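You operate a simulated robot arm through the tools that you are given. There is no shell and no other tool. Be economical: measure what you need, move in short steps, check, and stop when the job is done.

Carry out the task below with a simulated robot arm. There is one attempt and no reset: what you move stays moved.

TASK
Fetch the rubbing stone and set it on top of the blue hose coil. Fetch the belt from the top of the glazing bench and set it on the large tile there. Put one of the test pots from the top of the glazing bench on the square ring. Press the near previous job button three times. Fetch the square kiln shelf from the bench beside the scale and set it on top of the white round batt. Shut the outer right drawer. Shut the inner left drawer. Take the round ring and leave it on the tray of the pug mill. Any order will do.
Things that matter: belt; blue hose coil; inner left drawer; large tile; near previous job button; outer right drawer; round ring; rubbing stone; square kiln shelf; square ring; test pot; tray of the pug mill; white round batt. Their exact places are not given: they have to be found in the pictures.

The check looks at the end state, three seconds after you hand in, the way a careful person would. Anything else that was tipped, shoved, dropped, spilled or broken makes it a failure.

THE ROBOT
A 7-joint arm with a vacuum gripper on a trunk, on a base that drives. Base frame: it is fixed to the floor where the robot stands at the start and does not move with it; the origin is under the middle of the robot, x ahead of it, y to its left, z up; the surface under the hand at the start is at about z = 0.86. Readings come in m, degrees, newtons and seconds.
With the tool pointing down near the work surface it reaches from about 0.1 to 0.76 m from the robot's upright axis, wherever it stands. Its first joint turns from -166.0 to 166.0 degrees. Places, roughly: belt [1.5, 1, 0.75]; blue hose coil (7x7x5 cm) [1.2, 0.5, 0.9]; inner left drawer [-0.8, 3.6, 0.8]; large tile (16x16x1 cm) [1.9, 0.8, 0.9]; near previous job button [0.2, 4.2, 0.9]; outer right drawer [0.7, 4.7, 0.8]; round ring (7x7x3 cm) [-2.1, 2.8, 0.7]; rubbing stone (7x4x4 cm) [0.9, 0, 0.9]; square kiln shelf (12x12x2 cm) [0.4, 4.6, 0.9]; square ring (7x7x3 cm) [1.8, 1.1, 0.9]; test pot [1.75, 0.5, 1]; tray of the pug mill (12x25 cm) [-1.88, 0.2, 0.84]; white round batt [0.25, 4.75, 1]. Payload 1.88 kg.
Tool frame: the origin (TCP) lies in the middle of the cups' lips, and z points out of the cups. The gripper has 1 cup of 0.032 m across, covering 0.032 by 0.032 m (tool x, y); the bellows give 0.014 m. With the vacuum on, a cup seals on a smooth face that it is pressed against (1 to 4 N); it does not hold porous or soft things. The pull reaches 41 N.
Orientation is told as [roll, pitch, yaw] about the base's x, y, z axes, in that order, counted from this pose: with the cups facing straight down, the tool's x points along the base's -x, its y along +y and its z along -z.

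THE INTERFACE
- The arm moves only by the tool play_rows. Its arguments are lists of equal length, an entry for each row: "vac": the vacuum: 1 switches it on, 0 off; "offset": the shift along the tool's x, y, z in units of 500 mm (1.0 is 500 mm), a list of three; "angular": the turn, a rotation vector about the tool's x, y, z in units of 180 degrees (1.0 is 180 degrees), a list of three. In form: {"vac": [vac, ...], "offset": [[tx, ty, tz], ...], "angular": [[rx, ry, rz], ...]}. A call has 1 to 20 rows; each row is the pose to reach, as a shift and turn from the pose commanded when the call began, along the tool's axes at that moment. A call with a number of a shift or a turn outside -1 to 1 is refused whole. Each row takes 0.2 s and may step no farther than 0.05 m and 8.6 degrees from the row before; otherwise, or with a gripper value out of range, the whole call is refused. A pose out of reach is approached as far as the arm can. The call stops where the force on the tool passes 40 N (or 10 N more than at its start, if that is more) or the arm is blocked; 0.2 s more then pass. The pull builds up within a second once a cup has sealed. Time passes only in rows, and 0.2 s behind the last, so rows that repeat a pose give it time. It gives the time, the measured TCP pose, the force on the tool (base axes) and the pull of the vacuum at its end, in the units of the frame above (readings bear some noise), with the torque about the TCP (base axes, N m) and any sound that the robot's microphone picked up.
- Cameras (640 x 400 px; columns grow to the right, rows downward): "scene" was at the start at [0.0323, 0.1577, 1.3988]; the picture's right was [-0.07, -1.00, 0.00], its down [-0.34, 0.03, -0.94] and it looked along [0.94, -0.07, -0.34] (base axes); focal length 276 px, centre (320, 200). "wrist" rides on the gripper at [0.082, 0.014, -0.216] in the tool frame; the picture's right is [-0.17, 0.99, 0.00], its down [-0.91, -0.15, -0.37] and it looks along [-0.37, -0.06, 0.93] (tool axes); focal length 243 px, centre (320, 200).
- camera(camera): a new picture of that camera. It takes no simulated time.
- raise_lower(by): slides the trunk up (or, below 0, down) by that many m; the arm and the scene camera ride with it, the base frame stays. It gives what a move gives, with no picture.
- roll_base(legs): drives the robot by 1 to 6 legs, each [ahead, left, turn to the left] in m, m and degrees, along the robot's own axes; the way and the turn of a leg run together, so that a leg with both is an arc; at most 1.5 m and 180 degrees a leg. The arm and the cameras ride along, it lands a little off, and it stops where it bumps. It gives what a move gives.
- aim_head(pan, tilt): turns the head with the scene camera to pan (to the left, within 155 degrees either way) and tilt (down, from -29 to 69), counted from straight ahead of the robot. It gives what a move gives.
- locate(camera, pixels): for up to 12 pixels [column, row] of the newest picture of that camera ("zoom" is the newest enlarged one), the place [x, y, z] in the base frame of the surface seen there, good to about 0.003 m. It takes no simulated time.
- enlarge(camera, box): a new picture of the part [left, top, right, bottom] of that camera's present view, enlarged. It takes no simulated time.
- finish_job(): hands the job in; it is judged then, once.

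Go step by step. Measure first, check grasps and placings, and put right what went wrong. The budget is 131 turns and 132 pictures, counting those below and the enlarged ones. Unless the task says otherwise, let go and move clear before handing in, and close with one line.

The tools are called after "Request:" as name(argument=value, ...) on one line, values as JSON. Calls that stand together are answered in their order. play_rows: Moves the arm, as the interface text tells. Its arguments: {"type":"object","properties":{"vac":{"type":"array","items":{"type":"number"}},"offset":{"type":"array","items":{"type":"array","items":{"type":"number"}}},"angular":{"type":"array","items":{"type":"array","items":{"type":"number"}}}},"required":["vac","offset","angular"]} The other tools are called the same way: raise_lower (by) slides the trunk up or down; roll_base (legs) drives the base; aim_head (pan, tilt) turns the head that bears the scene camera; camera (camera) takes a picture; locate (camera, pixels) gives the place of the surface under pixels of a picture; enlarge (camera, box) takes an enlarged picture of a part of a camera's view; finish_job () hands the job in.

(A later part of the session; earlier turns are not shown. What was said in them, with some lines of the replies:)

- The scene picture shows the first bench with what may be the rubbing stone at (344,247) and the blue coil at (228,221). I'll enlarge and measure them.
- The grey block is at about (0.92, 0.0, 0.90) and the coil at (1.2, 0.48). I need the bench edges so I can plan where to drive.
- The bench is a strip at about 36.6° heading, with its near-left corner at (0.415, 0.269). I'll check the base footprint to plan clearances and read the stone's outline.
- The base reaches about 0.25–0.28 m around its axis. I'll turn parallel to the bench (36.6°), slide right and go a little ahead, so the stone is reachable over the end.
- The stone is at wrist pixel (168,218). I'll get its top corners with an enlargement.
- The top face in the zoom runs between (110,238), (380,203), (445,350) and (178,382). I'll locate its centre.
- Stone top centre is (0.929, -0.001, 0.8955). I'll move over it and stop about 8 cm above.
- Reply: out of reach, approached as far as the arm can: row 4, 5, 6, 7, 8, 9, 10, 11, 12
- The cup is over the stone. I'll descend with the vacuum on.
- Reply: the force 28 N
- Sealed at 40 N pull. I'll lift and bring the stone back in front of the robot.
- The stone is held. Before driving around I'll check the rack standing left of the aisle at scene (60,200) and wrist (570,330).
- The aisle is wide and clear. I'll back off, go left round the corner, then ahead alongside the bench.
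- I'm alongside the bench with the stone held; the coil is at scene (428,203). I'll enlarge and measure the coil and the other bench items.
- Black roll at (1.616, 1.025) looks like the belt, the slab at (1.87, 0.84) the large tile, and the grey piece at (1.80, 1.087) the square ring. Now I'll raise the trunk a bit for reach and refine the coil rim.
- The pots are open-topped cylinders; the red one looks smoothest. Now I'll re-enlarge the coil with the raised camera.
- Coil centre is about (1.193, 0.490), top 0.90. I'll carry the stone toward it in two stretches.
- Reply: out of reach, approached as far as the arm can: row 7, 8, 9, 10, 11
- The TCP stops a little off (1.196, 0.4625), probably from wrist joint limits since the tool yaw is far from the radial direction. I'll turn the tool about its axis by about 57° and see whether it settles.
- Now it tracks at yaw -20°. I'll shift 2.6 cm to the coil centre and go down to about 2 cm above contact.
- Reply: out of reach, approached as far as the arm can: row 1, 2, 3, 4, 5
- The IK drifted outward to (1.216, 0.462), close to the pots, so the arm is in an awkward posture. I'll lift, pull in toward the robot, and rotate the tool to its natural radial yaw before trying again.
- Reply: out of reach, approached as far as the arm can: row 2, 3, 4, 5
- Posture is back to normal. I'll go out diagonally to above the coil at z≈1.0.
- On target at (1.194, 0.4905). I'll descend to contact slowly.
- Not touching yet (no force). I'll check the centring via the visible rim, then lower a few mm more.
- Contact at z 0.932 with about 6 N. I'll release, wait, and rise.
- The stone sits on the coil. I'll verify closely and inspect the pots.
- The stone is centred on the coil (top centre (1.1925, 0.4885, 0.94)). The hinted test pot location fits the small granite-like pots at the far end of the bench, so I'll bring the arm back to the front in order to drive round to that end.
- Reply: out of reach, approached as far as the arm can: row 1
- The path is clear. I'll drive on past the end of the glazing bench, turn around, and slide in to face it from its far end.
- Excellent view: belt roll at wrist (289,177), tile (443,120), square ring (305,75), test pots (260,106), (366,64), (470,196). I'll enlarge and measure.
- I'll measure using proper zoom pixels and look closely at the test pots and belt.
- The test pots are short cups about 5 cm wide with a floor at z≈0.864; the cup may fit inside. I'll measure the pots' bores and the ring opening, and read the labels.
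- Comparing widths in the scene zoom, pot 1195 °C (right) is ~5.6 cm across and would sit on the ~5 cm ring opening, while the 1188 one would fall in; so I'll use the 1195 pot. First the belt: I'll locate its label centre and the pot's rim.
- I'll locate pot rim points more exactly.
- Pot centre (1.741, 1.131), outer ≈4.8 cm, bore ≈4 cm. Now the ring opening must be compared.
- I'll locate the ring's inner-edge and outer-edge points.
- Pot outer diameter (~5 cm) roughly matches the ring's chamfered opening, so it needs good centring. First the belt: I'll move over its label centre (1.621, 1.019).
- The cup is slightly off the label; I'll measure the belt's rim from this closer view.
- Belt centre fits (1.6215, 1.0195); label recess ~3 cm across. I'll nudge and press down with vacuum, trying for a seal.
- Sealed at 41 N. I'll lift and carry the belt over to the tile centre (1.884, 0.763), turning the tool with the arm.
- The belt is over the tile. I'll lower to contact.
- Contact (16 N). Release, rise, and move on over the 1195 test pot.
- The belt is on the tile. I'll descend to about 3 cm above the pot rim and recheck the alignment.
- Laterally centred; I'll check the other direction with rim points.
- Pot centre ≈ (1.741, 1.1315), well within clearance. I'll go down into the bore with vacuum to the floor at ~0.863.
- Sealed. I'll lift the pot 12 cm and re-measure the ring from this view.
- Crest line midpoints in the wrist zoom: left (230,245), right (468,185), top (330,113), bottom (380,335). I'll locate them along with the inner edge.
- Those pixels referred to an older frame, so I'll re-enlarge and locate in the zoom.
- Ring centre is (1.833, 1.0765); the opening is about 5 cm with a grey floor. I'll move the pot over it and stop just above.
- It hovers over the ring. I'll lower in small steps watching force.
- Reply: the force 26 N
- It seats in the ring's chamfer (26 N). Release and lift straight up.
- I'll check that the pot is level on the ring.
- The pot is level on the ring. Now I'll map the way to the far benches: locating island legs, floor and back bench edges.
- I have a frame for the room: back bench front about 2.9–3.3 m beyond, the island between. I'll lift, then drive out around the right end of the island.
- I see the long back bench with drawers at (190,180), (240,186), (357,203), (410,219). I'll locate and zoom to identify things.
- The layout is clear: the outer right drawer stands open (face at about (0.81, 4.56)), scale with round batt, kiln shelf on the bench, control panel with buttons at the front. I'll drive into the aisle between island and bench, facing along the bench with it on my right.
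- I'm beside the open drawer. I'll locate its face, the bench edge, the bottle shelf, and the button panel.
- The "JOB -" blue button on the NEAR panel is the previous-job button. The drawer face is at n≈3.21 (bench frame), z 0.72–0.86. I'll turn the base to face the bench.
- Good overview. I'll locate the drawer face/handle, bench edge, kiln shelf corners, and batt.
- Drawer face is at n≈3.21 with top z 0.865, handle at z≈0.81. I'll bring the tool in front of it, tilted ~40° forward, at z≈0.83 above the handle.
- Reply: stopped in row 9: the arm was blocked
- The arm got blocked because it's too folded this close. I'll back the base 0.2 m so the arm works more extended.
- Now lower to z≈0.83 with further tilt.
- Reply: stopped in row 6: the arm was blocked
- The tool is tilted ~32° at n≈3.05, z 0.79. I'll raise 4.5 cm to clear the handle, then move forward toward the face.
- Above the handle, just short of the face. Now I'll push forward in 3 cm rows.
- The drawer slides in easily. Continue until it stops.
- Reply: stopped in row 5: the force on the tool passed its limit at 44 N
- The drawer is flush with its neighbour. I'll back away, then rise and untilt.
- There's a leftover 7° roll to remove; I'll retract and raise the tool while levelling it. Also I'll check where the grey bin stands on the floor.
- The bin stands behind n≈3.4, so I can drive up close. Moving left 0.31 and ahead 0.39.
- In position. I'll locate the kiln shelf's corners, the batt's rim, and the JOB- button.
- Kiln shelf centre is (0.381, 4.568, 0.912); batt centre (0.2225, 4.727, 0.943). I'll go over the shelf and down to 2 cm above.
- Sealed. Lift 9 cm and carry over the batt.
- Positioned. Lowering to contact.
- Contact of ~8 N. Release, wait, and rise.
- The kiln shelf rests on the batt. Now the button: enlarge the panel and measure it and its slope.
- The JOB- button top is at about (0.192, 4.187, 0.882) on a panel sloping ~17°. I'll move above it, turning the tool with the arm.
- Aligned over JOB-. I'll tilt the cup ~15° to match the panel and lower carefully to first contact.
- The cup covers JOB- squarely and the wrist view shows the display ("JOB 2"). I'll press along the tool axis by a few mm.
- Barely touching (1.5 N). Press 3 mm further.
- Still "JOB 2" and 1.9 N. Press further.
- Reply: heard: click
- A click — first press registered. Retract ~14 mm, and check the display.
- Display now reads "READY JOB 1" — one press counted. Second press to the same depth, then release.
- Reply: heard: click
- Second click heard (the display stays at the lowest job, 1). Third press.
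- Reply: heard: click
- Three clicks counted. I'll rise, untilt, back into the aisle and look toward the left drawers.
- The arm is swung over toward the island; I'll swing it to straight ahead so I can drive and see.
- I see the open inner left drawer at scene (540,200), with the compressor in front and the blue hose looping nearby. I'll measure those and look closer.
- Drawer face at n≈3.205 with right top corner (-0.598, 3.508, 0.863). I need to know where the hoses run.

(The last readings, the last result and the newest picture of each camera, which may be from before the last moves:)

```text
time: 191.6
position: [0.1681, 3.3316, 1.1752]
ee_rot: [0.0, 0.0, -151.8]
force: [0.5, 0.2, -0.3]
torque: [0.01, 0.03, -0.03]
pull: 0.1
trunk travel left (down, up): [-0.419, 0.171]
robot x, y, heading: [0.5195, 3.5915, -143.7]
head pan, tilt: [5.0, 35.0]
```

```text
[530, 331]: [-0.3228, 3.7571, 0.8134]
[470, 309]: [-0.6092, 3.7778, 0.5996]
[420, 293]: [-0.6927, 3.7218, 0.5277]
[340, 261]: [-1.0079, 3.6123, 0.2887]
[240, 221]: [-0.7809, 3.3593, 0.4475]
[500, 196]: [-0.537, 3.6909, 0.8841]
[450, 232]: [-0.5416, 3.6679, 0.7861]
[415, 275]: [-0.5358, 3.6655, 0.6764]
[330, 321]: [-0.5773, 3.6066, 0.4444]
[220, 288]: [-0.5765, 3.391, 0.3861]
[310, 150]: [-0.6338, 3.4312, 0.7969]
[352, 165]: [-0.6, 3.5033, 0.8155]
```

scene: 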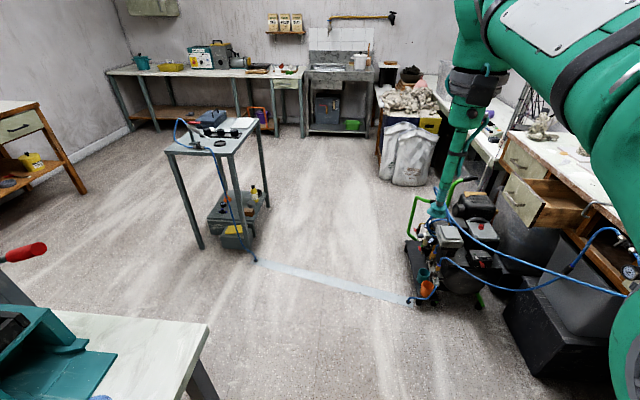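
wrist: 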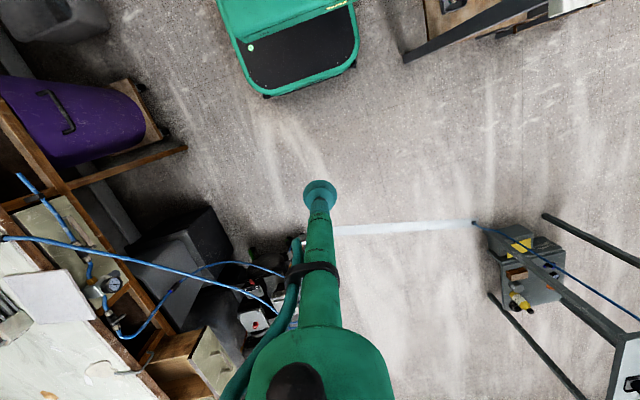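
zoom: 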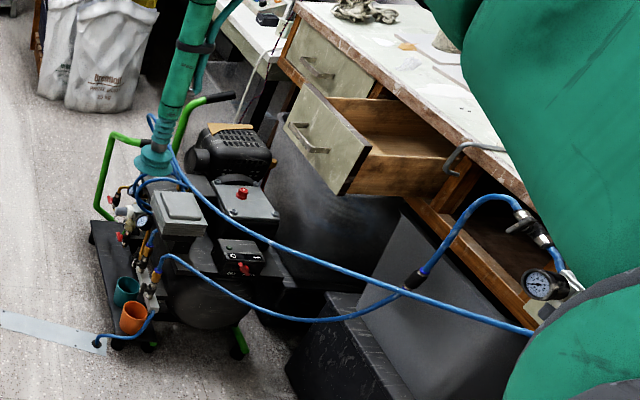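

The hoses hang below z≈0.7 in front, so working at z≥0.83 clears them. I'll drive to s≈1.34, n≈2.7 and turn to face the drawer diagonally.

Request:
roll_base(legs=[[0.7, -0.08, 0], [0, 0, -65]])

Request:
aim_head(pan=15, tilt=50)

Request:
camera(camera="scene")

Request:
camera(camera="wrist")

```text
time: 198.3
position: [-0.4794, 3.4481, 1.1741]
ee_rot: [0.0, 0.0, 143.0]
force: [-0.2, 0.0, 0.7]
torque: [0.0, 0.02, 0.01]
pull: 0.0
trunk travel left (down, up): [-0.419, 0.171]
robot x, y, heading: [-0.0998, 3.2323, 151.3]
head pan, tilt: [5.0, 35.0]
```

```text
time: 199.1
position: [-0.4792, 3.4474, 1.1743]
ee_rot: [0.1, 0.0, 143.0]
force: [0.4, -0.6, -0.5]
torque: [-0.04, 0.0, 0.04]
pull: 0.0
trunk travel left (down, up): [-0.419, 0.171]
robot x, y, heading: [-0.0976, 3.2362, 151.2]
head pan, tilt: [15.0, 50.0]
```

```text
40 pictures are left
```

scene: 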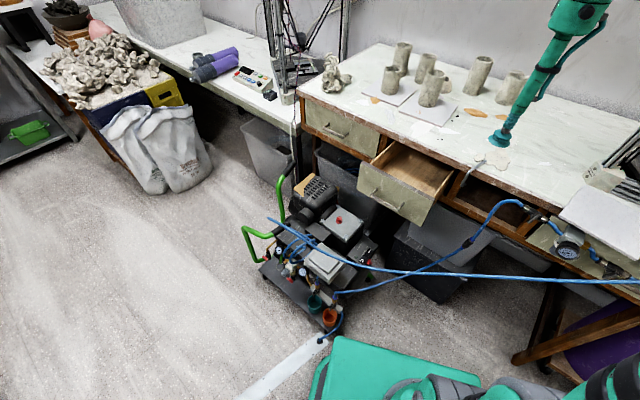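

```text
39 pictures are left
```

wrist: 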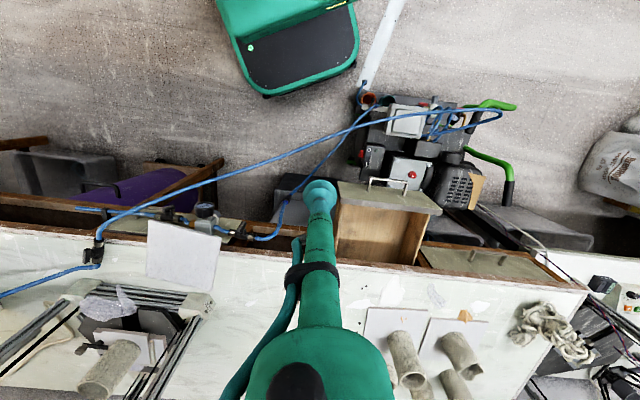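

I'll measure the drawer face, its handle and the long blue hose in this view.

Request:
locate(camera="scene", pixels=[[372, 166], [432, 203], [400, 190], [385, 200], [500, 276], [420, 271], [570, 279], [475, 238], [515, 201], [350, 250]])

Request:
locate(camera="wrist", pixels=[[345, 184], [430, 212], [390, 198], [388, 180], [238, 169], [150, 203], [330, 133], [470, 248]])

```text
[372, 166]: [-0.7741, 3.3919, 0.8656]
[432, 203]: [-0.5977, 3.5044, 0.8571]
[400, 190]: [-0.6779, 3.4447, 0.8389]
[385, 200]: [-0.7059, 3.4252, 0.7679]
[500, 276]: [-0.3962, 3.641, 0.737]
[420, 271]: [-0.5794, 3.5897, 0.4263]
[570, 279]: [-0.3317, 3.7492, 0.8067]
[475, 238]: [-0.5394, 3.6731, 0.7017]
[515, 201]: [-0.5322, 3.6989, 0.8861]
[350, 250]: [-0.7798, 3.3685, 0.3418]
```

```text
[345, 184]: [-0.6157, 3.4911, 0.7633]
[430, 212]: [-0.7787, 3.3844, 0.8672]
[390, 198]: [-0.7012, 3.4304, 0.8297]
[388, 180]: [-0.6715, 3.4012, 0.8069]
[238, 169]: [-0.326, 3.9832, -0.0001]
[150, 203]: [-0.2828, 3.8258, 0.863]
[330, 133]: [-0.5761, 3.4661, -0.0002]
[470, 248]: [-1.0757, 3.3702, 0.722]
```

Drawer centre is at s≈1.0 with its handle at z 0.807. I'll move in front of it, lower to z≈0.84 and tilt ~31° toward the wall.

Request:
play_rows(vac=[0, 0, 0, 0, 0, 0, 0, 0, 0, 0, 0, 0, 0], offset=[[-0.0306, 0.0776, 0], [-0.0613, 0.1553, 0], [-0.092, 0.233, 0], [-0.1226, 0.3106, 0], [-0.1226, 0.3106, 0.0835], [-0.1226, 0.3106, 0.167], [-0.1226, 0.3106, 0.2505], [-0.1226, 0.3106, 0.334], [-0.1226, 0.3106, 0.4175], [-0.1226, 0.3106, 0.501], [-0.1226, 0.3106, 0.5845], [-0.1226, 0.3106, 0.664], [-0.1226, 0.3106, 0.664]], angular=[[0, 0, 0], [0, 0, 0], [0, 0, 0], [0, 0, 0], [0.0061, -0.0206, 0], [0.0122, -0.0412, 0], [0.0183, -0.0618, 0], [0.0244, -0.0824, 0], [0.0305, -0.103, 0], [0.0366, -0.1236, 0], [0.0427, -0.1442, 0], [0.0486, -0.165, 0], [0.0486, -0.165, 0]])

Request:
enlarge(camera="scene", box=[300, 90, 540, 290])

```text
time: 201.9
position: [-0.6197, 3.3604, 0.8417]
ee_rot: [-9.6, -29.6, 145.5]
force: [0.0, -0.4, -0.1]
torque: [0.02, -0.01, -0.02]
pull: 0.0
trunk travel left (down, up): [-0.419, 0.171]
robot x, y, heading: [-0.0977, 3.2348, 151.1]
head pan, tilt: [15.0, 50.0]
```

```text
2.00 times, centred on (420, 190) of scene
```

zoom: 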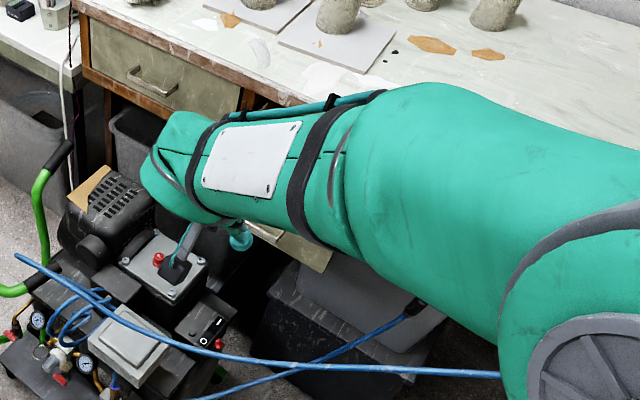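

In front of the drawer at n≈3.10. Now push toward the wall in 2 cm rows until it stops.

Request:
play_rows(vac=[0, 0, 0, 0, 0, 0, 0, 0, 0, 0], offset=[[-0.0329, -0.0097, 0.0206], [-0.0658, -0.0194, 0.0412], [-0.0987, -0.0291, 0.0618], [-0.1316, -0.0388, 0.0824], [-0.1645, -0.0485, 0.103], [-0.1974, -0.0582, 0.1236], [-0.2303, -0.0679, 0.1442], [-0.2632, -0.0776, 0.1648], [-0.2961, -0.0873, 0.1854], [-0.329, -0.097, 0.206]], angular=[[0, 0, 0], [0, 0, 0], [0, 0, 0], [0, 0, 0], [0, 0, 0], [0, 0, 0], [0, 0, 0], [0, 0, 0], [0, 0, 0], [0, 0, 0]])

Request:
enlarge(camera="scene", box=[300, 90, 540, 290])

```text
time: 204.1
position: [-0.7421, 3.5222, 0.8417]
ee_rot: [-9.7, -29.7, 145.6]
force: [0.4, -0.4, 1.1]
torque: [-0.01, -0.03, -0.02]
pull: 0.1
trunk travel left (down, up): [-0.419, 0.171]
robot x, y, heading: [-0.0961, 3.2342, 151.3]
head pan, tilt: [15.0, 50.0]
```

```text
2.00 times, centred on (420, 190) of scene
```

zoom: 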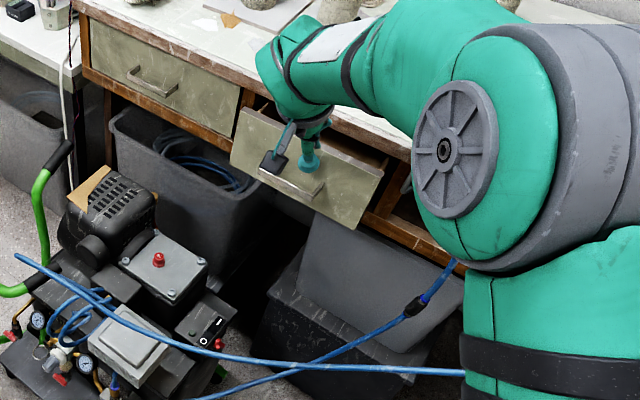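

The drawer is nearly in. Continue in smaller rows until it blocks.

Request:
play_rows(vac=[0, 0, 0, 0, 0, 0, 0], offset=[[-0.0247, -0.0073, 0.0155], [-0.0494, -0.0146, 0.031], [-0.066, -0.0194, 0.0412], [-0.079, -0.0233, 0.0494], [-0.092, -0.0272, 0.0577], [-0.105, -0.031, 0.0659], [-0.118, -0.0349, 0.074]], angular=[[0, 0, 0], [0, 0, 0], [0, 0, 0], [0, 0, 0], [0, 0, 0], [0, 0, 0], [0, 0, 0]])

Request:
enlarge(camera="scene", box=[300, 90, 540, 290])

```text
time: 205.7
position: [-0.7805, 3.5773, 0.8407]
ee_rot: [-9.7, -29.2, 145.5]
force: [8.2, -10.0, -4.1]
torque: [0.17, 0.03, 0.06]
pull: 0.1
trunk travel left (down, up): [-0.419, 0.171]
robot x, y, heading: [-0.0975, 3.2356, 151.1]
head pan, tilt: [15.0, 50.0]
```

```text
2.00 times, centred on (420, 190) of scene
```

zoom: 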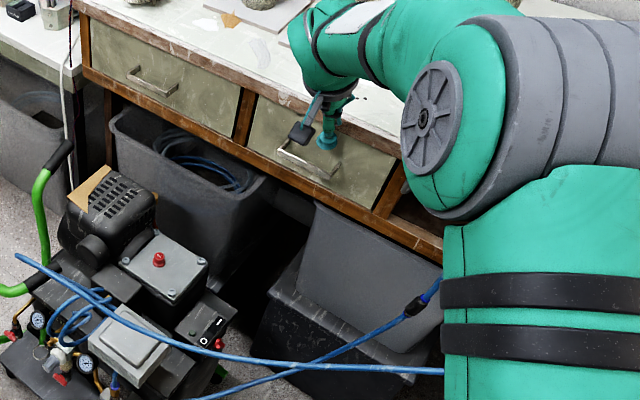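

Closed. Retreat from the bench, then rise while untilting.

Request:
play_rows(vac=[0, 0, 0, 0, 0, 0, 0, 0, 0, 0, 0, 0, 0], offset=[[0.0658, 0.0194, -0.0412], [0.1316, 0.0388, -0.0824], [0.1974, 0.0582, -0.1236], [0.2632, 0.0776, -0.1648], [0.329, 0.097, -0.206], [0.2895, 0.0854, -0.2746], [0.25, 0.0738, -0.3432], [0.2105, 0.0622, -0.4118], [0.171, 0.0506, -0.4804], [0.1315, 0.039, -0.549], [0.092, 0.0274, -0.6176], [0.0525, 0.0158, -0.6862], [0.0525, 0.0158, -0.6862]], angular=[[0, 0, 0], [0, 0, 0], [0, 0, 0], [0, 0, 0], [0, 0, 0], [-0.007, 0.0236, 0], [-0.014, 0.0472, 0], [-0.021, 0.0708, 0], [-0.028, 0.0944, 0], [-0.035, 0.118, 0], [-0.042, 0.1416, 0], [-0.0486, 0.165, 0], [-0.0486, 0.165, 0]])

Request:
aim_head(pan=50, tilt=25)

Request:
camera(camera="scene")

```text
time: 208.5
position: [-0.6647, 3.4193, 1.1212]
ee_rot: [0.0, 0.0, 142.9]
force: [-0.1, 0.5, -0.3]
torque: [-0.03, 0.0, 0.02]
pull: 0.1
trunk travel left (down, up): [-0.419, 0.171]
robot x, y, heading: [-0.1017, 3.2348, 151.3]
head pan, tilt: [15.0, 50.0]
```

```text
time: 209.5
position: [-0.6647, 3.418, 1.1214]
ee_rot: [0.0, 0.1, 143.1]
force: [-0.6, 0.3, -0.8]
torque: [-0.01, 0.0, 0.0]
pull: 0.0
trunk travel left (down, up): [-0.419, 0.171]
robot x, y, heading: [-0.096, 3.2323, 151.2]
head pan, tilt: [50.0, 25.0]
```

```text
35 pictures are left
```

scene: 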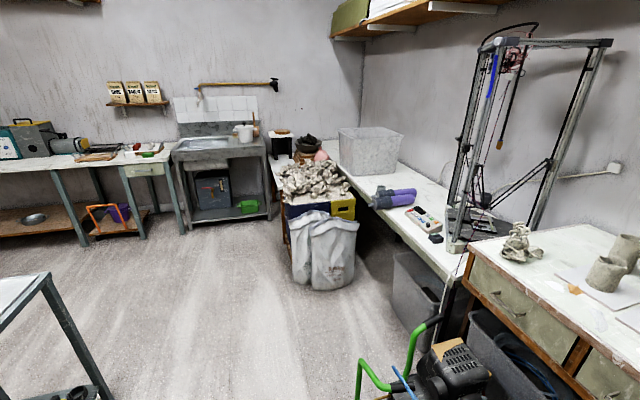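

Both drawers are shut. Now find the round ring near (-2.1, 2.8, 0.7): I'll enlarge the clay/low bench area.

Request:
enlarge(camera="scene", box=[250, 110, 470, 250])

Request:
locate(camera="scene", pixels=[[308, 150], [315, 180], [300, 190], [345, 210], [300, 255], [380, 195], [425, 218], [366, 160], [400, 205], [375, 290], [290, 240], [330, 290]])

```text
2.86 times, centred on (360, 180) of scene
```

zoom: 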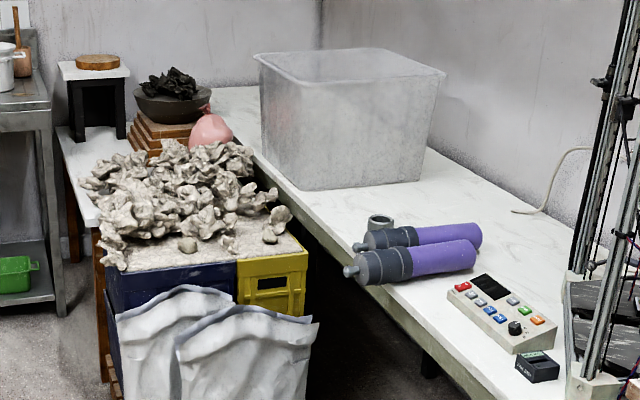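

```text
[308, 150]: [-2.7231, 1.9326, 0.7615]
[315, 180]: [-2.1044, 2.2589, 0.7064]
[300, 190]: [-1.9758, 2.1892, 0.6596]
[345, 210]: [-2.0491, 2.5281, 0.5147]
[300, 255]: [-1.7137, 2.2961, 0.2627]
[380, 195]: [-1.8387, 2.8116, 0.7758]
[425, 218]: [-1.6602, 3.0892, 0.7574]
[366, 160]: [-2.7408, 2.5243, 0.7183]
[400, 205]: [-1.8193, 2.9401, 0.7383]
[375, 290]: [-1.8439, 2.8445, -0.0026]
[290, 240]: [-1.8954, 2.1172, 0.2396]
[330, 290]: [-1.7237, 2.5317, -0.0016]
```

The round ring is the grey cylinder behind the purple bottles at zoom (381,222). I'll measure it and the trolley's extents.

Request:
locate(camera="zoom", pixels=[[381, 218], [370, 222], [392, 219], [380, 228], [358, 247], [370, 268], [430, 236], [420, 262], [310, 245], [340, 285], [440, 360]])

Request:
locate(camera="scene", pixels=[[46, 277], [5, 320], [105, 390], [360, 385], [405, 325], [440, 320]])

Request:
enlarge(camera="scene", box=[360, 170, 440, 220])

```text
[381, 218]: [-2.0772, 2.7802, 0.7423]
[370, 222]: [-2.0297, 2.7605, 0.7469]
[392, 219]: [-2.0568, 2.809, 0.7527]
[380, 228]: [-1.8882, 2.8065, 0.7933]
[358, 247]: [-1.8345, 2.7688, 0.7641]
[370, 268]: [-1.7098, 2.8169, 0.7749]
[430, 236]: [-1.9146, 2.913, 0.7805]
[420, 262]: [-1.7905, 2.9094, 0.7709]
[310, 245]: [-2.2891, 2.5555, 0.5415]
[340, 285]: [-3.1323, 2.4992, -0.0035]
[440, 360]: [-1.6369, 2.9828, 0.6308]
```

```text
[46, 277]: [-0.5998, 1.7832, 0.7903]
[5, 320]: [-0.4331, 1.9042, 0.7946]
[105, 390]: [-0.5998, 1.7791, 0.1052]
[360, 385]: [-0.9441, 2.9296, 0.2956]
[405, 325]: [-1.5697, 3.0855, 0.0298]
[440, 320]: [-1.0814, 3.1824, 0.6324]
```

```text
8.00 times, centred on (400, 195) of scene
```

zoom: 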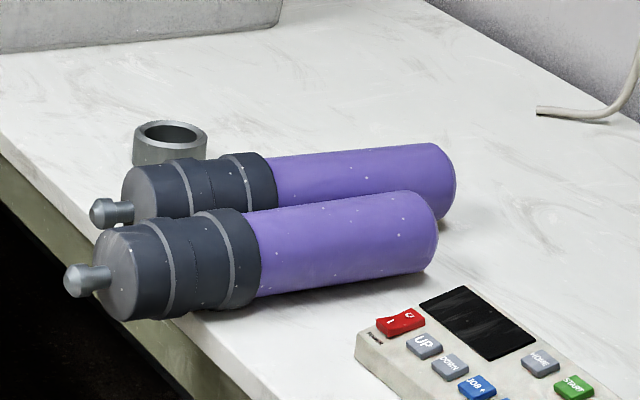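

The ring is near (-2.05, 2.785) on the low bench, next to clay crates; there is a ~0.85 m gap between the compressor and the bags. I'll drive via the aisle and enter this gap facing the bench.

Request:
roll_base(legs=[[0, 0, 65.4], [0, 0.34, 0], [1.31, 0, 0], [0, 0, -90]])

Request:
aim_head(pan=5, tilt=45)

Request:
camera(camera="scene")

```text
time: 224.6
position: [-1.3872, 2.5786, 1.1213]
ee_rot: [0.1, 0.0, 118.8]
force: [1.0, 0.1, 0.6]
torque: [-0.01, 0.01, -0.02]
pull: 0.0
trunk travel left (down, up): [-0.419, 0.171]
robot x, y, heading: [-0.946, 2.1798, 126.9]
head pan, tilt: [50.0, 25.0]
```

```text
time: 225.7
position: [-1.3885, 2.5807, 1.1212]
ee_rot: [-0.1, 0.0, 118.8]
force: [0.2, 0.5, 0.2]
torque: [-0.04, 0.02, 0.0]
pull: 0.0
trunk travel left (down, up): [-0.419, 0.171]
robot x, y, heading: [-0.9449, 2.1794, 126.8]
head pan, tilt: [5.0, 45.0]
```

```text
32 pictures are left
```

scene: 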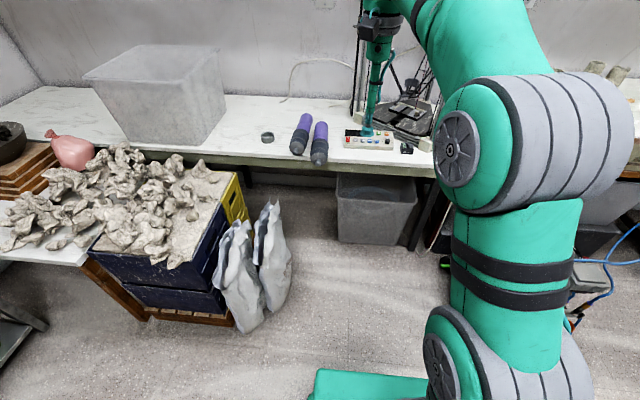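

I'll measure bag, bench edge, bin and ring positions from here.

Request:
locate(camera="scene", pixels=[[291, 290], [275, 312], [292, 240], [270, 200], [338, 165], [340, 240], [405, 248], [267, 136], [267, 141], [300, 155], [320, 160], [235, 190]])

Request:
enlarge(camera="scene", box=[235, 100, 345, 180])

```text
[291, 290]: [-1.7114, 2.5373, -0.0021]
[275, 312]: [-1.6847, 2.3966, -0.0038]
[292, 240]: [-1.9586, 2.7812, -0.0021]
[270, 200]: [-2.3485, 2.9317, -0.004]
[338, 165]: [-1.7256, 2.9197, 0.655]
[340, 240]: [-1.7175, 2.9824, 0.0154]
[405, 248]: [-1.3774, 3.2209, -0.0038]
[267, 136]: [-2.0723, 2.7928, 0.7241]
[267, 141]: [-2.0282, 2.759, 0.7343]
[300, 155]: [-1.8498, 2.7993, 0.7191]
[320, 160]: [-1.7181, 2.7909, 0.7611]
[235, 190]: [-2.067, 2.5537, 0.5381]
```

```text
5.00 times, centred on (290, 140) of scene
```

zoom: 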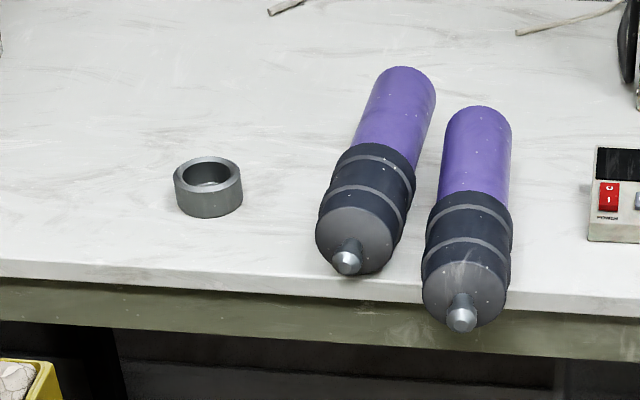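

Clear: bags end at s≈-0.4, bin at n≈3.45. I'll drive ahead 0.68 m and shift a bit left, then lower the trunk.

Request:
roll_base(legs=[[0.68, 0.05, 0]])

Request:
raise_lower(by=-0.15)

Request:
camera(camera="wrist")

```text
time: 229.5
position: [-1.8389, 3.0987, 1.1213]
ee_rot: [-0.1, 0.0, 118.5]
force: [0.7, -0.1, -0.3]
torque: [0.0, -0.01, -0.01]
pull: 0.0
trunk travel left (down, up): [-0.419, 0.171]
robot x, y, heading: [-1.4008, 2.6991, 126.7]
head pan, tilt: [5.0, 45.0]
```

```text
time: 231.2
position: [-1.8393, 3.0992, 0.9718]
ee_rot: [-0.1, 0.1, 118.5]
force: [0.0, 0.5, 0.0]
torque: [-0.01, -0.02, 0.01]
pull: 0.0
trunk travel left (down, up): [-0.269, 0.321]
robot x, y, heading: [-1.3995, 2.6966, 126.8]
head pan, tilt: [5.0, 45.0]
```

```text
30 pictures are left
```

wrist: 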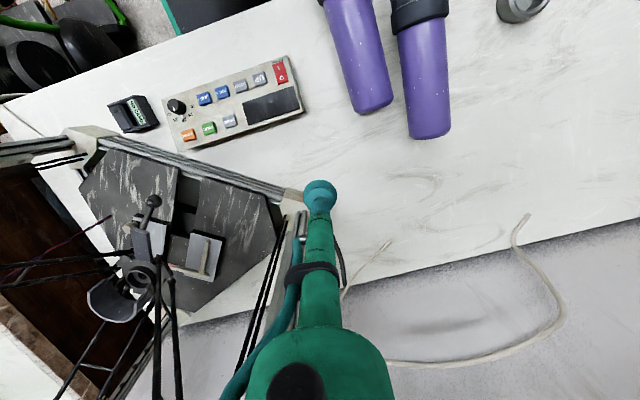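

The tool is close to the printer's corner column, so I'll move away from it toward the ring, turning the tool with the arm.

Request:
play_rows(vac=[0, 0, 0, 0, 0, 0, 0, 0, 0, 0], offset=[[0.03, 0.07, 0], [0.07, 0.14, 0], [0.11, 0.21, 0], [0.15, 0.285, 0], [0.195, 0.36, 0], [0.24, 0.44, 0], [0.285, 0.52, 0], [0.325, 0.6, 0], [0.368, 0.68, 0], [0.368, 0.68, 0.08]], angular=[[0, 0, 0], [0, 0, 0], [0, 0, -0.025], [0, 0, -0.05], [0, 0, -0.08], [0, 0, -0.11], [0, 0, -0.14], [0, 0, -0.17], [0, 0, -0.2], [0, 0, -0.2]])

Request:
camera(camera="wrist")

```text
time: 233.4
position: [-2.0503, 2.7739, 0.931]
ee_rot: [0.0, 0.0, 154.7]
force: [0.0, -0.6, -0.1]
torque: [0.0, 0.02, -0.02]
pull: 0.1
trunk travel left (down, up): [-0.269, 0.321]
robot x, y, heading: [-1.3984, 2.6963, 126.8]
head pan, tilt: [5.0, 45.0]
```

```text
29 pictures are left
```

wrist: 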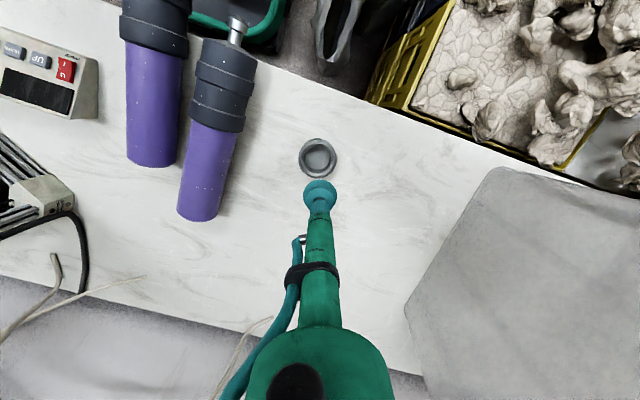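

The ring has a grey floor inside. I'll measure it.

Request:
enlarge(camera="wrist", box=[288, 130, 352, 190])

Request:
locate(camera="zoom", pixels=[[130, 190], [480, 190], [300, 70], [310, 200], [150, 200], [460, 150]])

```text
6.67 times, centred on (320, 160) of wrist
```

zoom: 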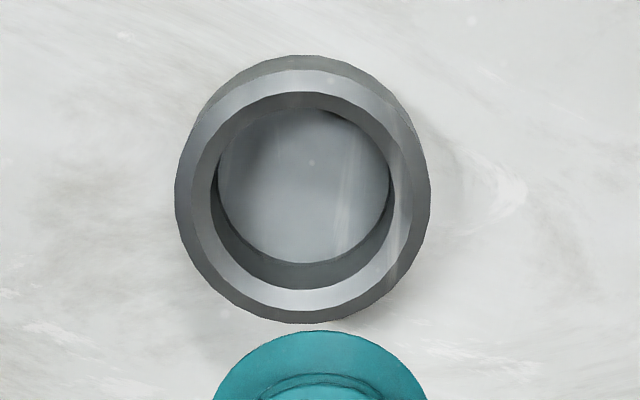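

```text
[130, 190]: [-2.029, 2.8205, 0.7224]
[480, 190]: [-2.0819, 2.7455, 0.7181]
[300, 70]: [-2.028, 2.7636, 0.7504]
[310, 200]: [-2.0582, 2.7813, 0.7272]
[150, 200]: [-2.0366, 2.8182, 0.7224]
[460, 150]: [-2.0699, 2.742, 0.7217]
```

Request:
locate(camera="zoom", pixels=[[196, 190], [408, 188], [300, 85], [303, 296], [228, 115], [380, 112], [228, 260], [380, 260], [303, 180]])

```text
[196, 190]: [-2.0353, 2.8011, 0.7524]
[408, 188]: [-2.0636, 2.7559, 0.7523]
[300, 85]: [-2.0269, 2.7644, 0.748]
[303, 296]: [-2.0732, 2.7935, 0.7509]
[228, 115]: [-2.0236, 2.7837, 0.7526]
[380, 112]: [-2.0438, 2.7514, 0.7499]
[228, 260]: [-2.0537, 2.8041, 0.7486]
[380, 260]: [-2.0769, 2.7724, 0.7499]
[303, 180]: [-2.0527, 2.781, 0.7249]
```

Ring centre is (-2.0497, 2.7783), floor at z≈0.726. I'll descend into it and seal on the floor.

Request:
play_rows(vac=[0, 0, 0, 0, 1, 1, 1, 1, 1, 1, 1, 1, 1, 1], offset=[[-0.0027, -0.0085, 0.08], [-0.0027, -0.0085, 0.17], [-0.0027, -0.0085, 0.26], [-0.0027, -0.0085, 0.34], [-0.0027, -0.0085, 0.385], [-0.0027, -0.0085, 0.4], [-0.0027, -0.0085, 0.407], [-0.0027, -0.0085, 0.411], [-0.0027, -0.0085, 0.414], [-0.0027, -0.0085, 0.416], [-0.0027, -0.0085, 0.416], [-0.0027, -0.0085, 0.416], [-0.0027, -0.0085, 0.416], [-0.0027, -0.0085, 0.416]], angular=[[0, 0, 0], [0, 0, 0], [0, 0, 0], [0, 0, 0], [0, 0, 0], [0, 0, 0], [0, 0, 0], [0, 0, 0], [0, 0, 0], [0, 0, 0], [0, 0, 0], [0, 0, 0], [0, 0, 0], [0, 0, 0]])

```text
time: 236.4
position: [-2.0486, 2.7795, 0.7227]
ee_rot: [0.0, -0.1, 154.5]
force: [5.4, 0.2, 0.9]
torque: [-0.03, 0.03, -0.03]
pull: 40.6
trunk travel left (down, up): [-0.269, 0.321]
robot x, y, heading: [-1.4009, 2.6989, 126.9]
head pan, tilt: [5.0, 45.0]
```

Sealed. I'll lift, raise the trunk, back out of the gap, turn left and head toward the pug mill side, then look.

Request:
play_rows(vac=[1, 1, 1, 1, 1, 1, 1], offset=[[0, 0, -0.03], [0, 0, -0.1], [0, 0, -0.19], [0, 0, -0.28], [0.03, 0, -0.37], [0.08, 0, -0.45], [0.14, 0, -0.52]], angular=[[0, 0, 0], [0, 0, 0], [0, 0, 0], [0, 0, 0], [0, 0, 0], [0, 0, 0], [0, 0, 0]])

Request:
raise_lower(by=0.15)

Request:
roll_base(legs=[[-0.7, 0, 0], [0, 0, 90], [0.45, 0, 0], [0, 0.75, 0]])

Request:
aim_head(pan=-5, tilt=30)

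Request:
camera(camera="scene")

Request:
camera(camera="wrist")

```text
time: 238.0
position: [-1.986, 2.7494, 0.9812]
ee_rot: [0.0, 0.1, 154.7]
force: [-0.2, 0.7, -1.5]
torque: [-0.01, -0.09, -0.05]
pull: 40.8
trunk travel left (down, up): [-0.269, 0.321]
robot x, y, heading: [-1.3958, 2.6985, 127.0]
head pan, tilt: [5.0, 45.0]
```

```text
time: 239.8
position: [-1.9867, 2.7502, 1.1317]
ee_rot: [0.0, 0.0, 154.5]
force: [-0.6, -0.2, -1.6]
torque: [0.02, 0.01, -0.01]
pull: 40.6
trunk travel left (down, up): [-0.419, 0.171]
robot x, y, heading: [-1.397, 2.6982, 126.7]
head pan, tilt: [5.0, 45.0]
```

```text
time: 253.4
position: [-0.9451, 0.6821, 1.1317]
ee_rot: [-0.1, -0.1, -115.3]
force: [0.5, 0.3, -1.2]
torque: [0.02, -0.04, 0.02]
pull: 40.6
trunk travel left (down, up): [-0.419, 0.171]
robot x, y, heading: [-0.8947, 1.2689, -142.9]
head pan, tilt: [5.0, 45.0]
```

```text
time: 254.2
position: [-0.9435, 0.6809, 1.1333]
ee_rot: [0.0, 0.0, -115.2]
force: [-0.9, 0.1, -1.8]
torque: [0.02, 0.0, 0.01]
pull: 40.6
trunk travel left (down, up): [-0.419, 0.171]
robot x, y, heading: [-0.8934, 1.2687, -142.9]
head pan, tilt: [-5.0, 30.0]
```

```text
27 pictures are left
```

scene: 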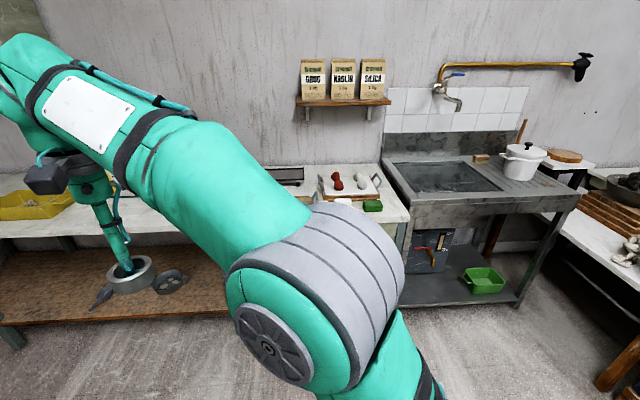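

```text
26 pictures are left
```

wrist: 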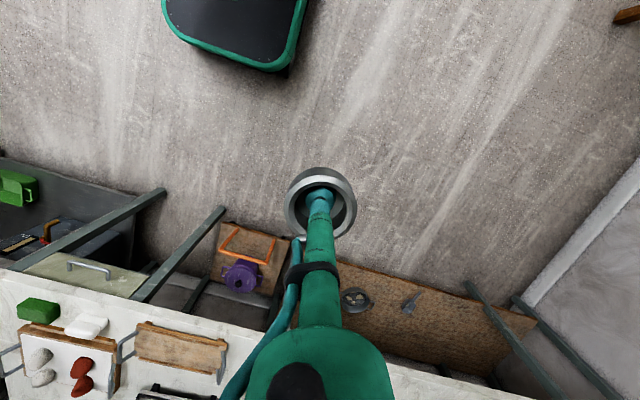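

The ring is held. I'll locate the pug-mill bench edge and objects from these views.

Request:
locate(camera="wrist", pixels=[[110, 290], [240, 325], [180, 345], [155, 280], [470, 285], [230, 240], [350, 262], [215, 372]])

Request:
locate(camera="scene", pixels=[[400, 222], [330, 180], [290, 175], [40, 232], [30, 205], [285, 185], [405, 270]])

Request:
enlarge(camera="wrist", box=[0, 260, 280, 400])

```text
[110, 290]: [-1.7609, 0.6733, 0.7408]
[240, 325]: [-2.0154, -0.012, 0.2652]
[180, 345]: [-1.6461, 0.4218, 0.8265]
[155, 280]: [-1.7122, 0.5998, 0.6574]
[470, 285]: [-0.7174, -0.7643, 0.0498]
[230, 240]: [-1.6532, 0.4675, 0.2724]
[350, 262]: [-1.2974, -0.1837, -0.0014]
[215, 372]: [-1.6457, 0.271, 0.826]
```

```text
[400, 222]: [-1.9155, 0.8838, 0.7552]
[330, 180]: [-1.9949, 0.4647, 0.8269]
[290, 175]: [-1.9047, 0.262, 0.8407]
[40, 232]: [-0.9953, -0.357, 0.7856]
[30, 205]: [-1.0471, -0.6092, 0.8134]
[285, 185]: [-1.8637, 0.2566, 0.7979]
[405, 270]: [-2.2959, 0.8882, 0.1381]
```

```text
2.29 times, centred on (140, 330) of wrist
```

zoom: 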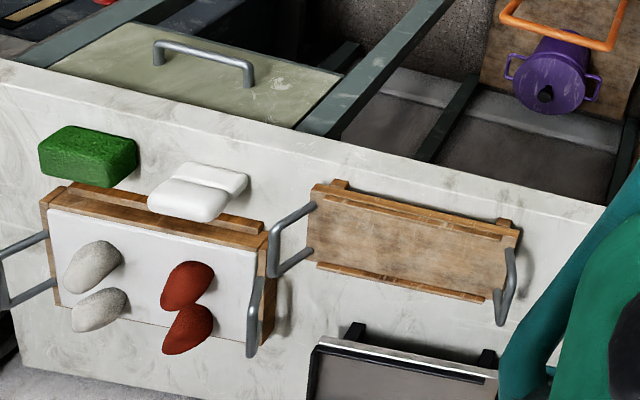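

The metal tray near (-1.90, 0.26, 0.84) sits behind a wooden board, next to the pug mill. I'll swing the arm to straight ahead before driving closer.

Request:
play_rows(vac=[1, 1, 1, 1, 1, 1, 1, 1, 1, 1, 1, 1], offset=[[-0.012, -0.083, 0], [-0.017, -0.165, 0], [-0.017, -0.247, 0], [-0.01, -0.326, 0], [0.002, -0.404, 0], [0.019, -0.481, 0], [0.041, -0.554, 0], [0.069, -0.625, 0], [0.101, -0.693, 0], [0.137, -0.757, 0], [0.177, -0.818, 0], [0.221, -0.875, 0]], angular=[[0, 0, 0.0222], [0, 0, 0.0444], [0, 0, 0.0667], [0, 0, 0.0889], [0, 0, 0.111], [0, 0, 0.133], [0, 0, 0.1555], [0, 0, 0.1778], [0, 0, 0.2], [0, 0, 0.222], [0, 0, 0.2444], [0, 0, 0.2667]])

Request:
aim_head(pan=25, tilt=30)

Request:
camera(camera="scene")

```text
time: 256.8
position: [-1.2951, 0.9662, 1.1326]
ee_rot: [-0.1, 0.0, -163.3]
force: [-0.9, 0.5, -0.3]
torque: [0.0, 0.0, 0.01]
pull: 41.1
trunk travel left (down, up): [-0.419, 0.171]
robot x, y, heading: [-0.8946, 1.268, -143.1]
head pan, tilt: [-5.0, 30.0]
```

```text
time: 257.8
position: [-1.2955, 0.9666, 1.1321]
ee_rot: [0.0, 0.0, -163.2]
force: [0.6, -0.1, -1.4]
torque: [0.02, -0.01, 0.01]
pull: 40.5
trunk travel left (down, up): [-0.419, 0.171]
robot x, y, heading: [-0.8937, 1.269, -143.1]
head pan, tilt: [25.0, 30.0]
```

```text
24 pictures are left
```

scene: 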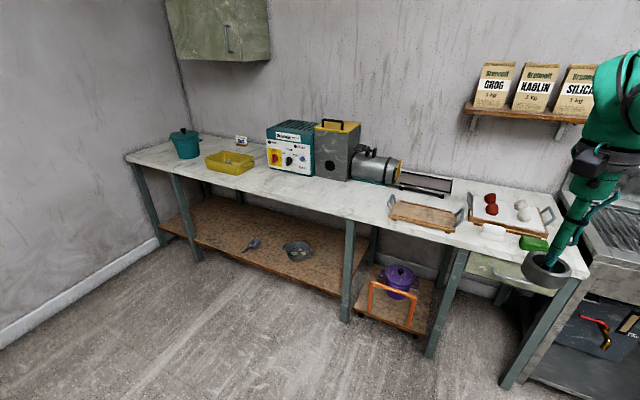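

Now the pug mill is visible, with its dark outlet tray at scene (425,182). I'll enlarge and measure.

Request:
enlarge(camera="scene", box=[370, 140, 490, 240])

Request:
locate(camera="scene", pixels=[[425, 182], [403, 179], [450, 186], [427, 175], [423, 188], [401, 167], [392, 155], [424, 214], [345, 205], [450, 232]])

```text
4.00 times, centred on (430, 190) of scene
```

zoom: 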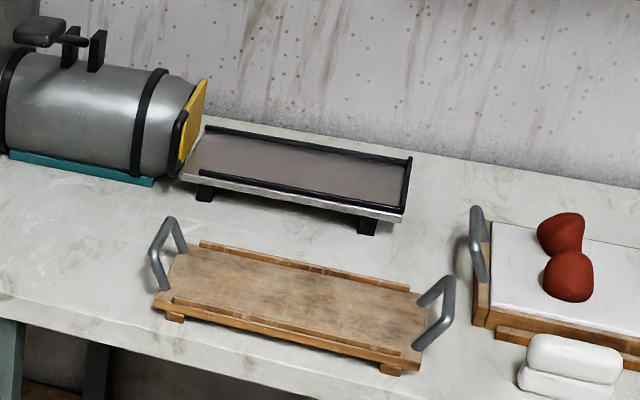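

```text
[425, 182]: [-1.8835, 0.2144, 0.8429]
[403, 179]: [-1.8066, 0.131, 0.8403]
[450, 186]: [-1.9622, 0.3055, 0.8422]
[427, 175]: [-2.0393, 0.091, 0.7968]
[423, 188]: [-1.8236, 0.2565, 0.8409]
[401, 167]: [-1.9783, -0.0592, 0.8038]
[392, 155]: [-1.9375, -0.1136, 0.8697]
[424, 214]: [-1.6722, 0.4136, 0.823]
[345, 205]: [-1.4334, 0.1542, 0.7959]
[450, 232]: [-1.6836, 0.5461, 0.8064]
```

Tray centre is (-1.883, 0.214), surface z≈0.841. I'll drive closer: left 0.23, ahead 0.71.

Request:
roll_base(legs=[[0, 0.23, 0], [0.71, 0, 0]])

Request:
camera(camera="wrist")

```text
time: 263.0
position: [-1.7265, 0.3563, 1.1325]
ee_rot: [0.0, 0.0, -163.5]
force: [-0.4, -0.8, -0.9]
torque: [0.02, -0.04, 0.0]
pull: 41.4
trunk travel left (down, up): [-0.419, 0.171]
robot x, y, heading: [-1.324, 0.6566, -143.0]
head pan, tilt: [25.0, 30.0]
```

```text
22 pictures are left
```

wrist: 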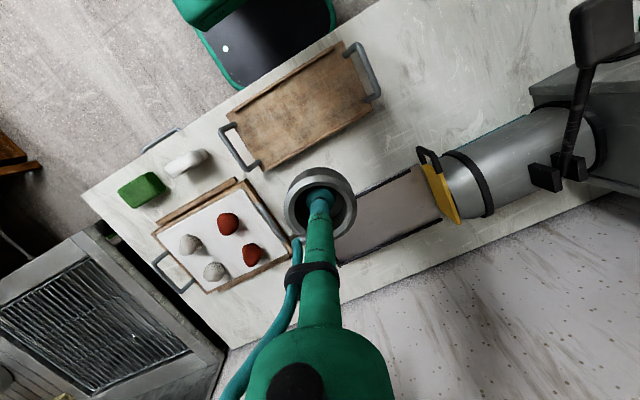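

The tray lies just ahead. I'll go diagonally to above its centre at z≈0.93.

Request:
play_rows(vac=[1, 1, 1, 1, 1, 1, 1], offset=[[-0.0635, 0.0307, 0.07], [-0.127, 0.0613, 0.14], [-0.1905, 0.092, 0.21], [-0.254, 0.1227, 0.28], [-0.3175, 0.1533, 0.345], [-0.381, 0.184, 0.4], [-0.381, 0.184, 0.4]], angular=[[0, 0, 0], [0, 0, 0], [0, 0, 0], [0, 0, 0], [0, 0, 0], [0, 0, 0], [0, 0, 0]])

Request:
camera(camera="wrist")

Request:
enlarge(camera="scene", box=[260, 60, 500, 260])

```text
time: 264.6
position: [-1.8839, 0.2126, 0.9332]
ee_rot: [0.0, 0.0, -163.5]
force: [-1.2, -0.1, -1.8]
torque: [0.04, -0.04, 0.0]
pull: 40.6
trunk travel left (down, up): [-0.419, 0.171]
robot x, y, heading: [-1.3242, 0.6572, -143.2]
head pan, tilt: [25.0, 30.0]
```

```text
21 pictures are left
```

wrist: 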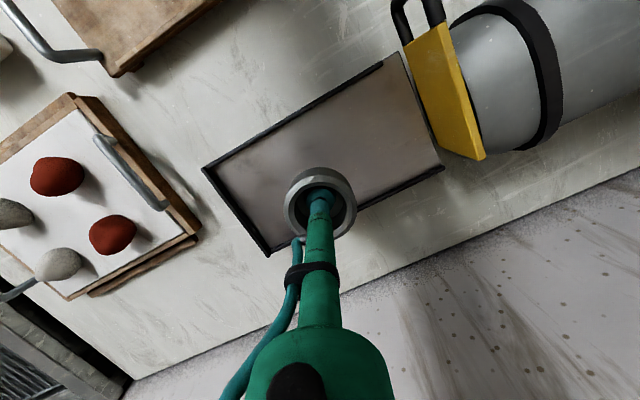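

```text
2.00 times, centred on (380, 160) of scene
```

zoom: 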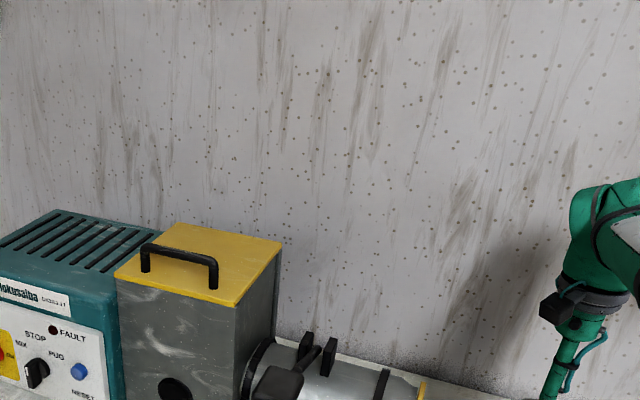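

The ring hovers over the tray. I'll verify the tray's corners.

Request:
locate(camera="wrist", pixels=[[215, 173], [378, 72], [433, 165], [270, 243], [300, 160], [370, 150], [400, 110]])

```text
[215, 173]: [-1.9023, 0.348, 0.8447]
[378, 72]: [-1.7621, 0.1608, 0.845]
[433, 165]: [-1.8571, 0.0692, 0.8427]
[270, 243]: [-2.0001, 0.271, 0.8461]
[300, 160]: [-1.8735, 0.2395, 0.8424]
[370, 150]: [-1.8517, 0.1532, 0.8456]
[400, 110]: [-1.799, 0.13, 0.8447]
```

Tray centre (-1.880, 0.212) matches. Lowering to contact.

Request:
play_rows(vac=[1, 1, 1, 1, 1, 1, 1], offset=[[0, 0, 0.07], [0, 0, 0.13], [0, 0, 0.155], [0, 0, 0.164], [0, 0, 0.169], [0, 0, 0.173], [0, 0, 0.173]], angular=[[0, 0, 0], [0, 0, 0], [0, 0, 0], [0, 0, 0], [0, 0, 0], [0, 0, 0], [0, 0, 0]])

```text
time: 266.2
position: [-1.8832, 0.2133, 0.8485]
ee_rot: [0.1, -0.1, -163.5]
force: [5.6, 3.3, 11.5]
torque: [0.06, -0.14, -0.08]
pull: 41.1
trunk travel left (down, up): [-0.419, 0.171]
robot x, y, heading: [-1.3263, 0.6587, -143.2]
head pan, tilt: [25.0, 30.0]
```

Contact at z 0.8485 (12 N). Release and lift straight up.

Request:
play_rows(vac=[0, 0, 0, 0, 0, 0, 0, 0, 0, 0], offset=[[0, 0, -0.001], [0, 0, -0.001], [0, 0, -0.001], [0, 0, -0.001], [0, 0, -0.001], [0, 0, -0.02], [0, 0, -0.06], [0, 0, -0.12], [0.03, 0, -0.2], [0.09, 0, -0.28]], angular=[[0, 0, 0], [0, 0, 0], [0, 0, 0], [0, 0, 0], [0, 0, 0], [0, 0, 0], [0, 0, 0], [0, 0, 0], [0, 0, 0], [0, 0, 0]])

Request:
camera(camera="wrist")

```text
time: 268.4
position: [-1.8402, 0.2288, 0.9852]
ee_rot: [-0.2, 0.0, -163.4]
force: [-0.2, -1.0, -0.7]
torque: [0.05, -0.03, 0.02]
pull: 0.1
trunk travel left (down, up): [-0.419, 0.171]
robot x, y, heading: [-1.3257, 0.6591, -143.3]
head pan, tilt: [25.0, 30.0]
```

```text
19 pictures are left
```

wrist: 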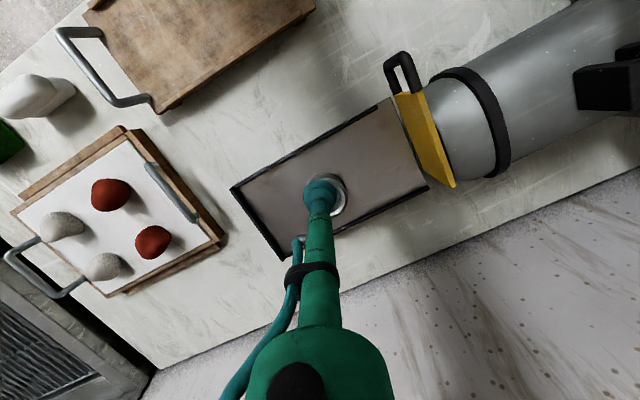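

The ring is on the tray. I'll retract the arm and take a last look back at the left drawers to confirm they're flush.

Request:
play_rows(vac=[0, 0, 0, 0, 0], offset=[[0.06, 0, -0.06], [0.13, 0, -0.1], [0.2, 0, -0.14], [0.28, 0, -0.18], [0.36, 0, -0.2]], angular=[[0, 0, 0], [0, 0, 0], [0, 0, 0], [0, 0, 0], [0, 0, 0]])

Request:
enlarge(camera="wrist", box=[220, 100, 460, 300])

Request:
aim_head(pan=-138, tilt=10)

Request:
enlarge(camera="scene", box=[200, 120, 440, 270])

```text
time: 269.6
position: [-1.6678, 0.2794, 1.0857]
ee_rot: [-0.1, 0.0, -163.5]
force: [-0.2, -0.5, -0.6]
torque: [0.02, -0.06, 0.0]
pull: 0.1
trunk travel left (down, up): [-0.419, 0.171]
robot x, y, heading: [-1.3261, 0.6547, -143.2]
head pan, tilt: [25.0, 30.0]
```

```text
2.00 times, centred on (340, 200) of wrist
```

zoom: 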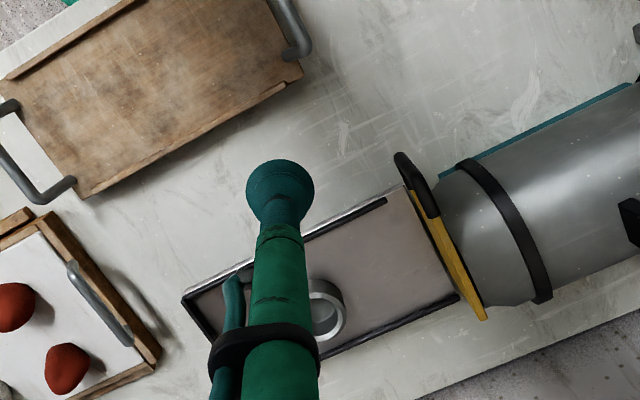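

```text
time: 272.1
position: [-1.6683, 0.2797, 1.086]
ee_rot: [-0.1, 0.0, -163.5]
force: [0.5, 0.3, 0.0]
torque: [-0.01, -0.01, -0.01]
pull: 0.1
trunk travel left (down, up): [-0.419, 0.171]
robot x, y, heading: [-1.327, 0.6599, -143.1]
head pan, tilt: [-138.0, 10.0]
```

```text
2.67 times, centred on (320, 195) of scene
```

zoom: 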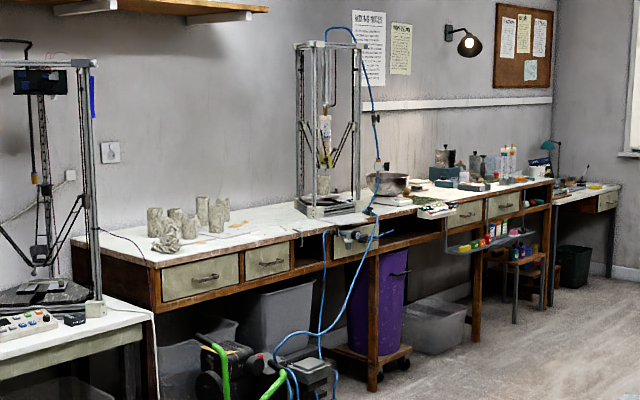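

All drawers are flush, the ring rests on the pug mill tray, and everything else was checked when it was placed. The arm is clear and the vacuum is off, so I'm handing in.

Request:
finish_job()

```text
The job is handed in.
```

I handed the job in with all eight parts done: stone on the coil, belt on the tile, pot on the square ring, three button presses, kiln shelf on the batt, both drawers shut, and the round ring on the pug mill tray.
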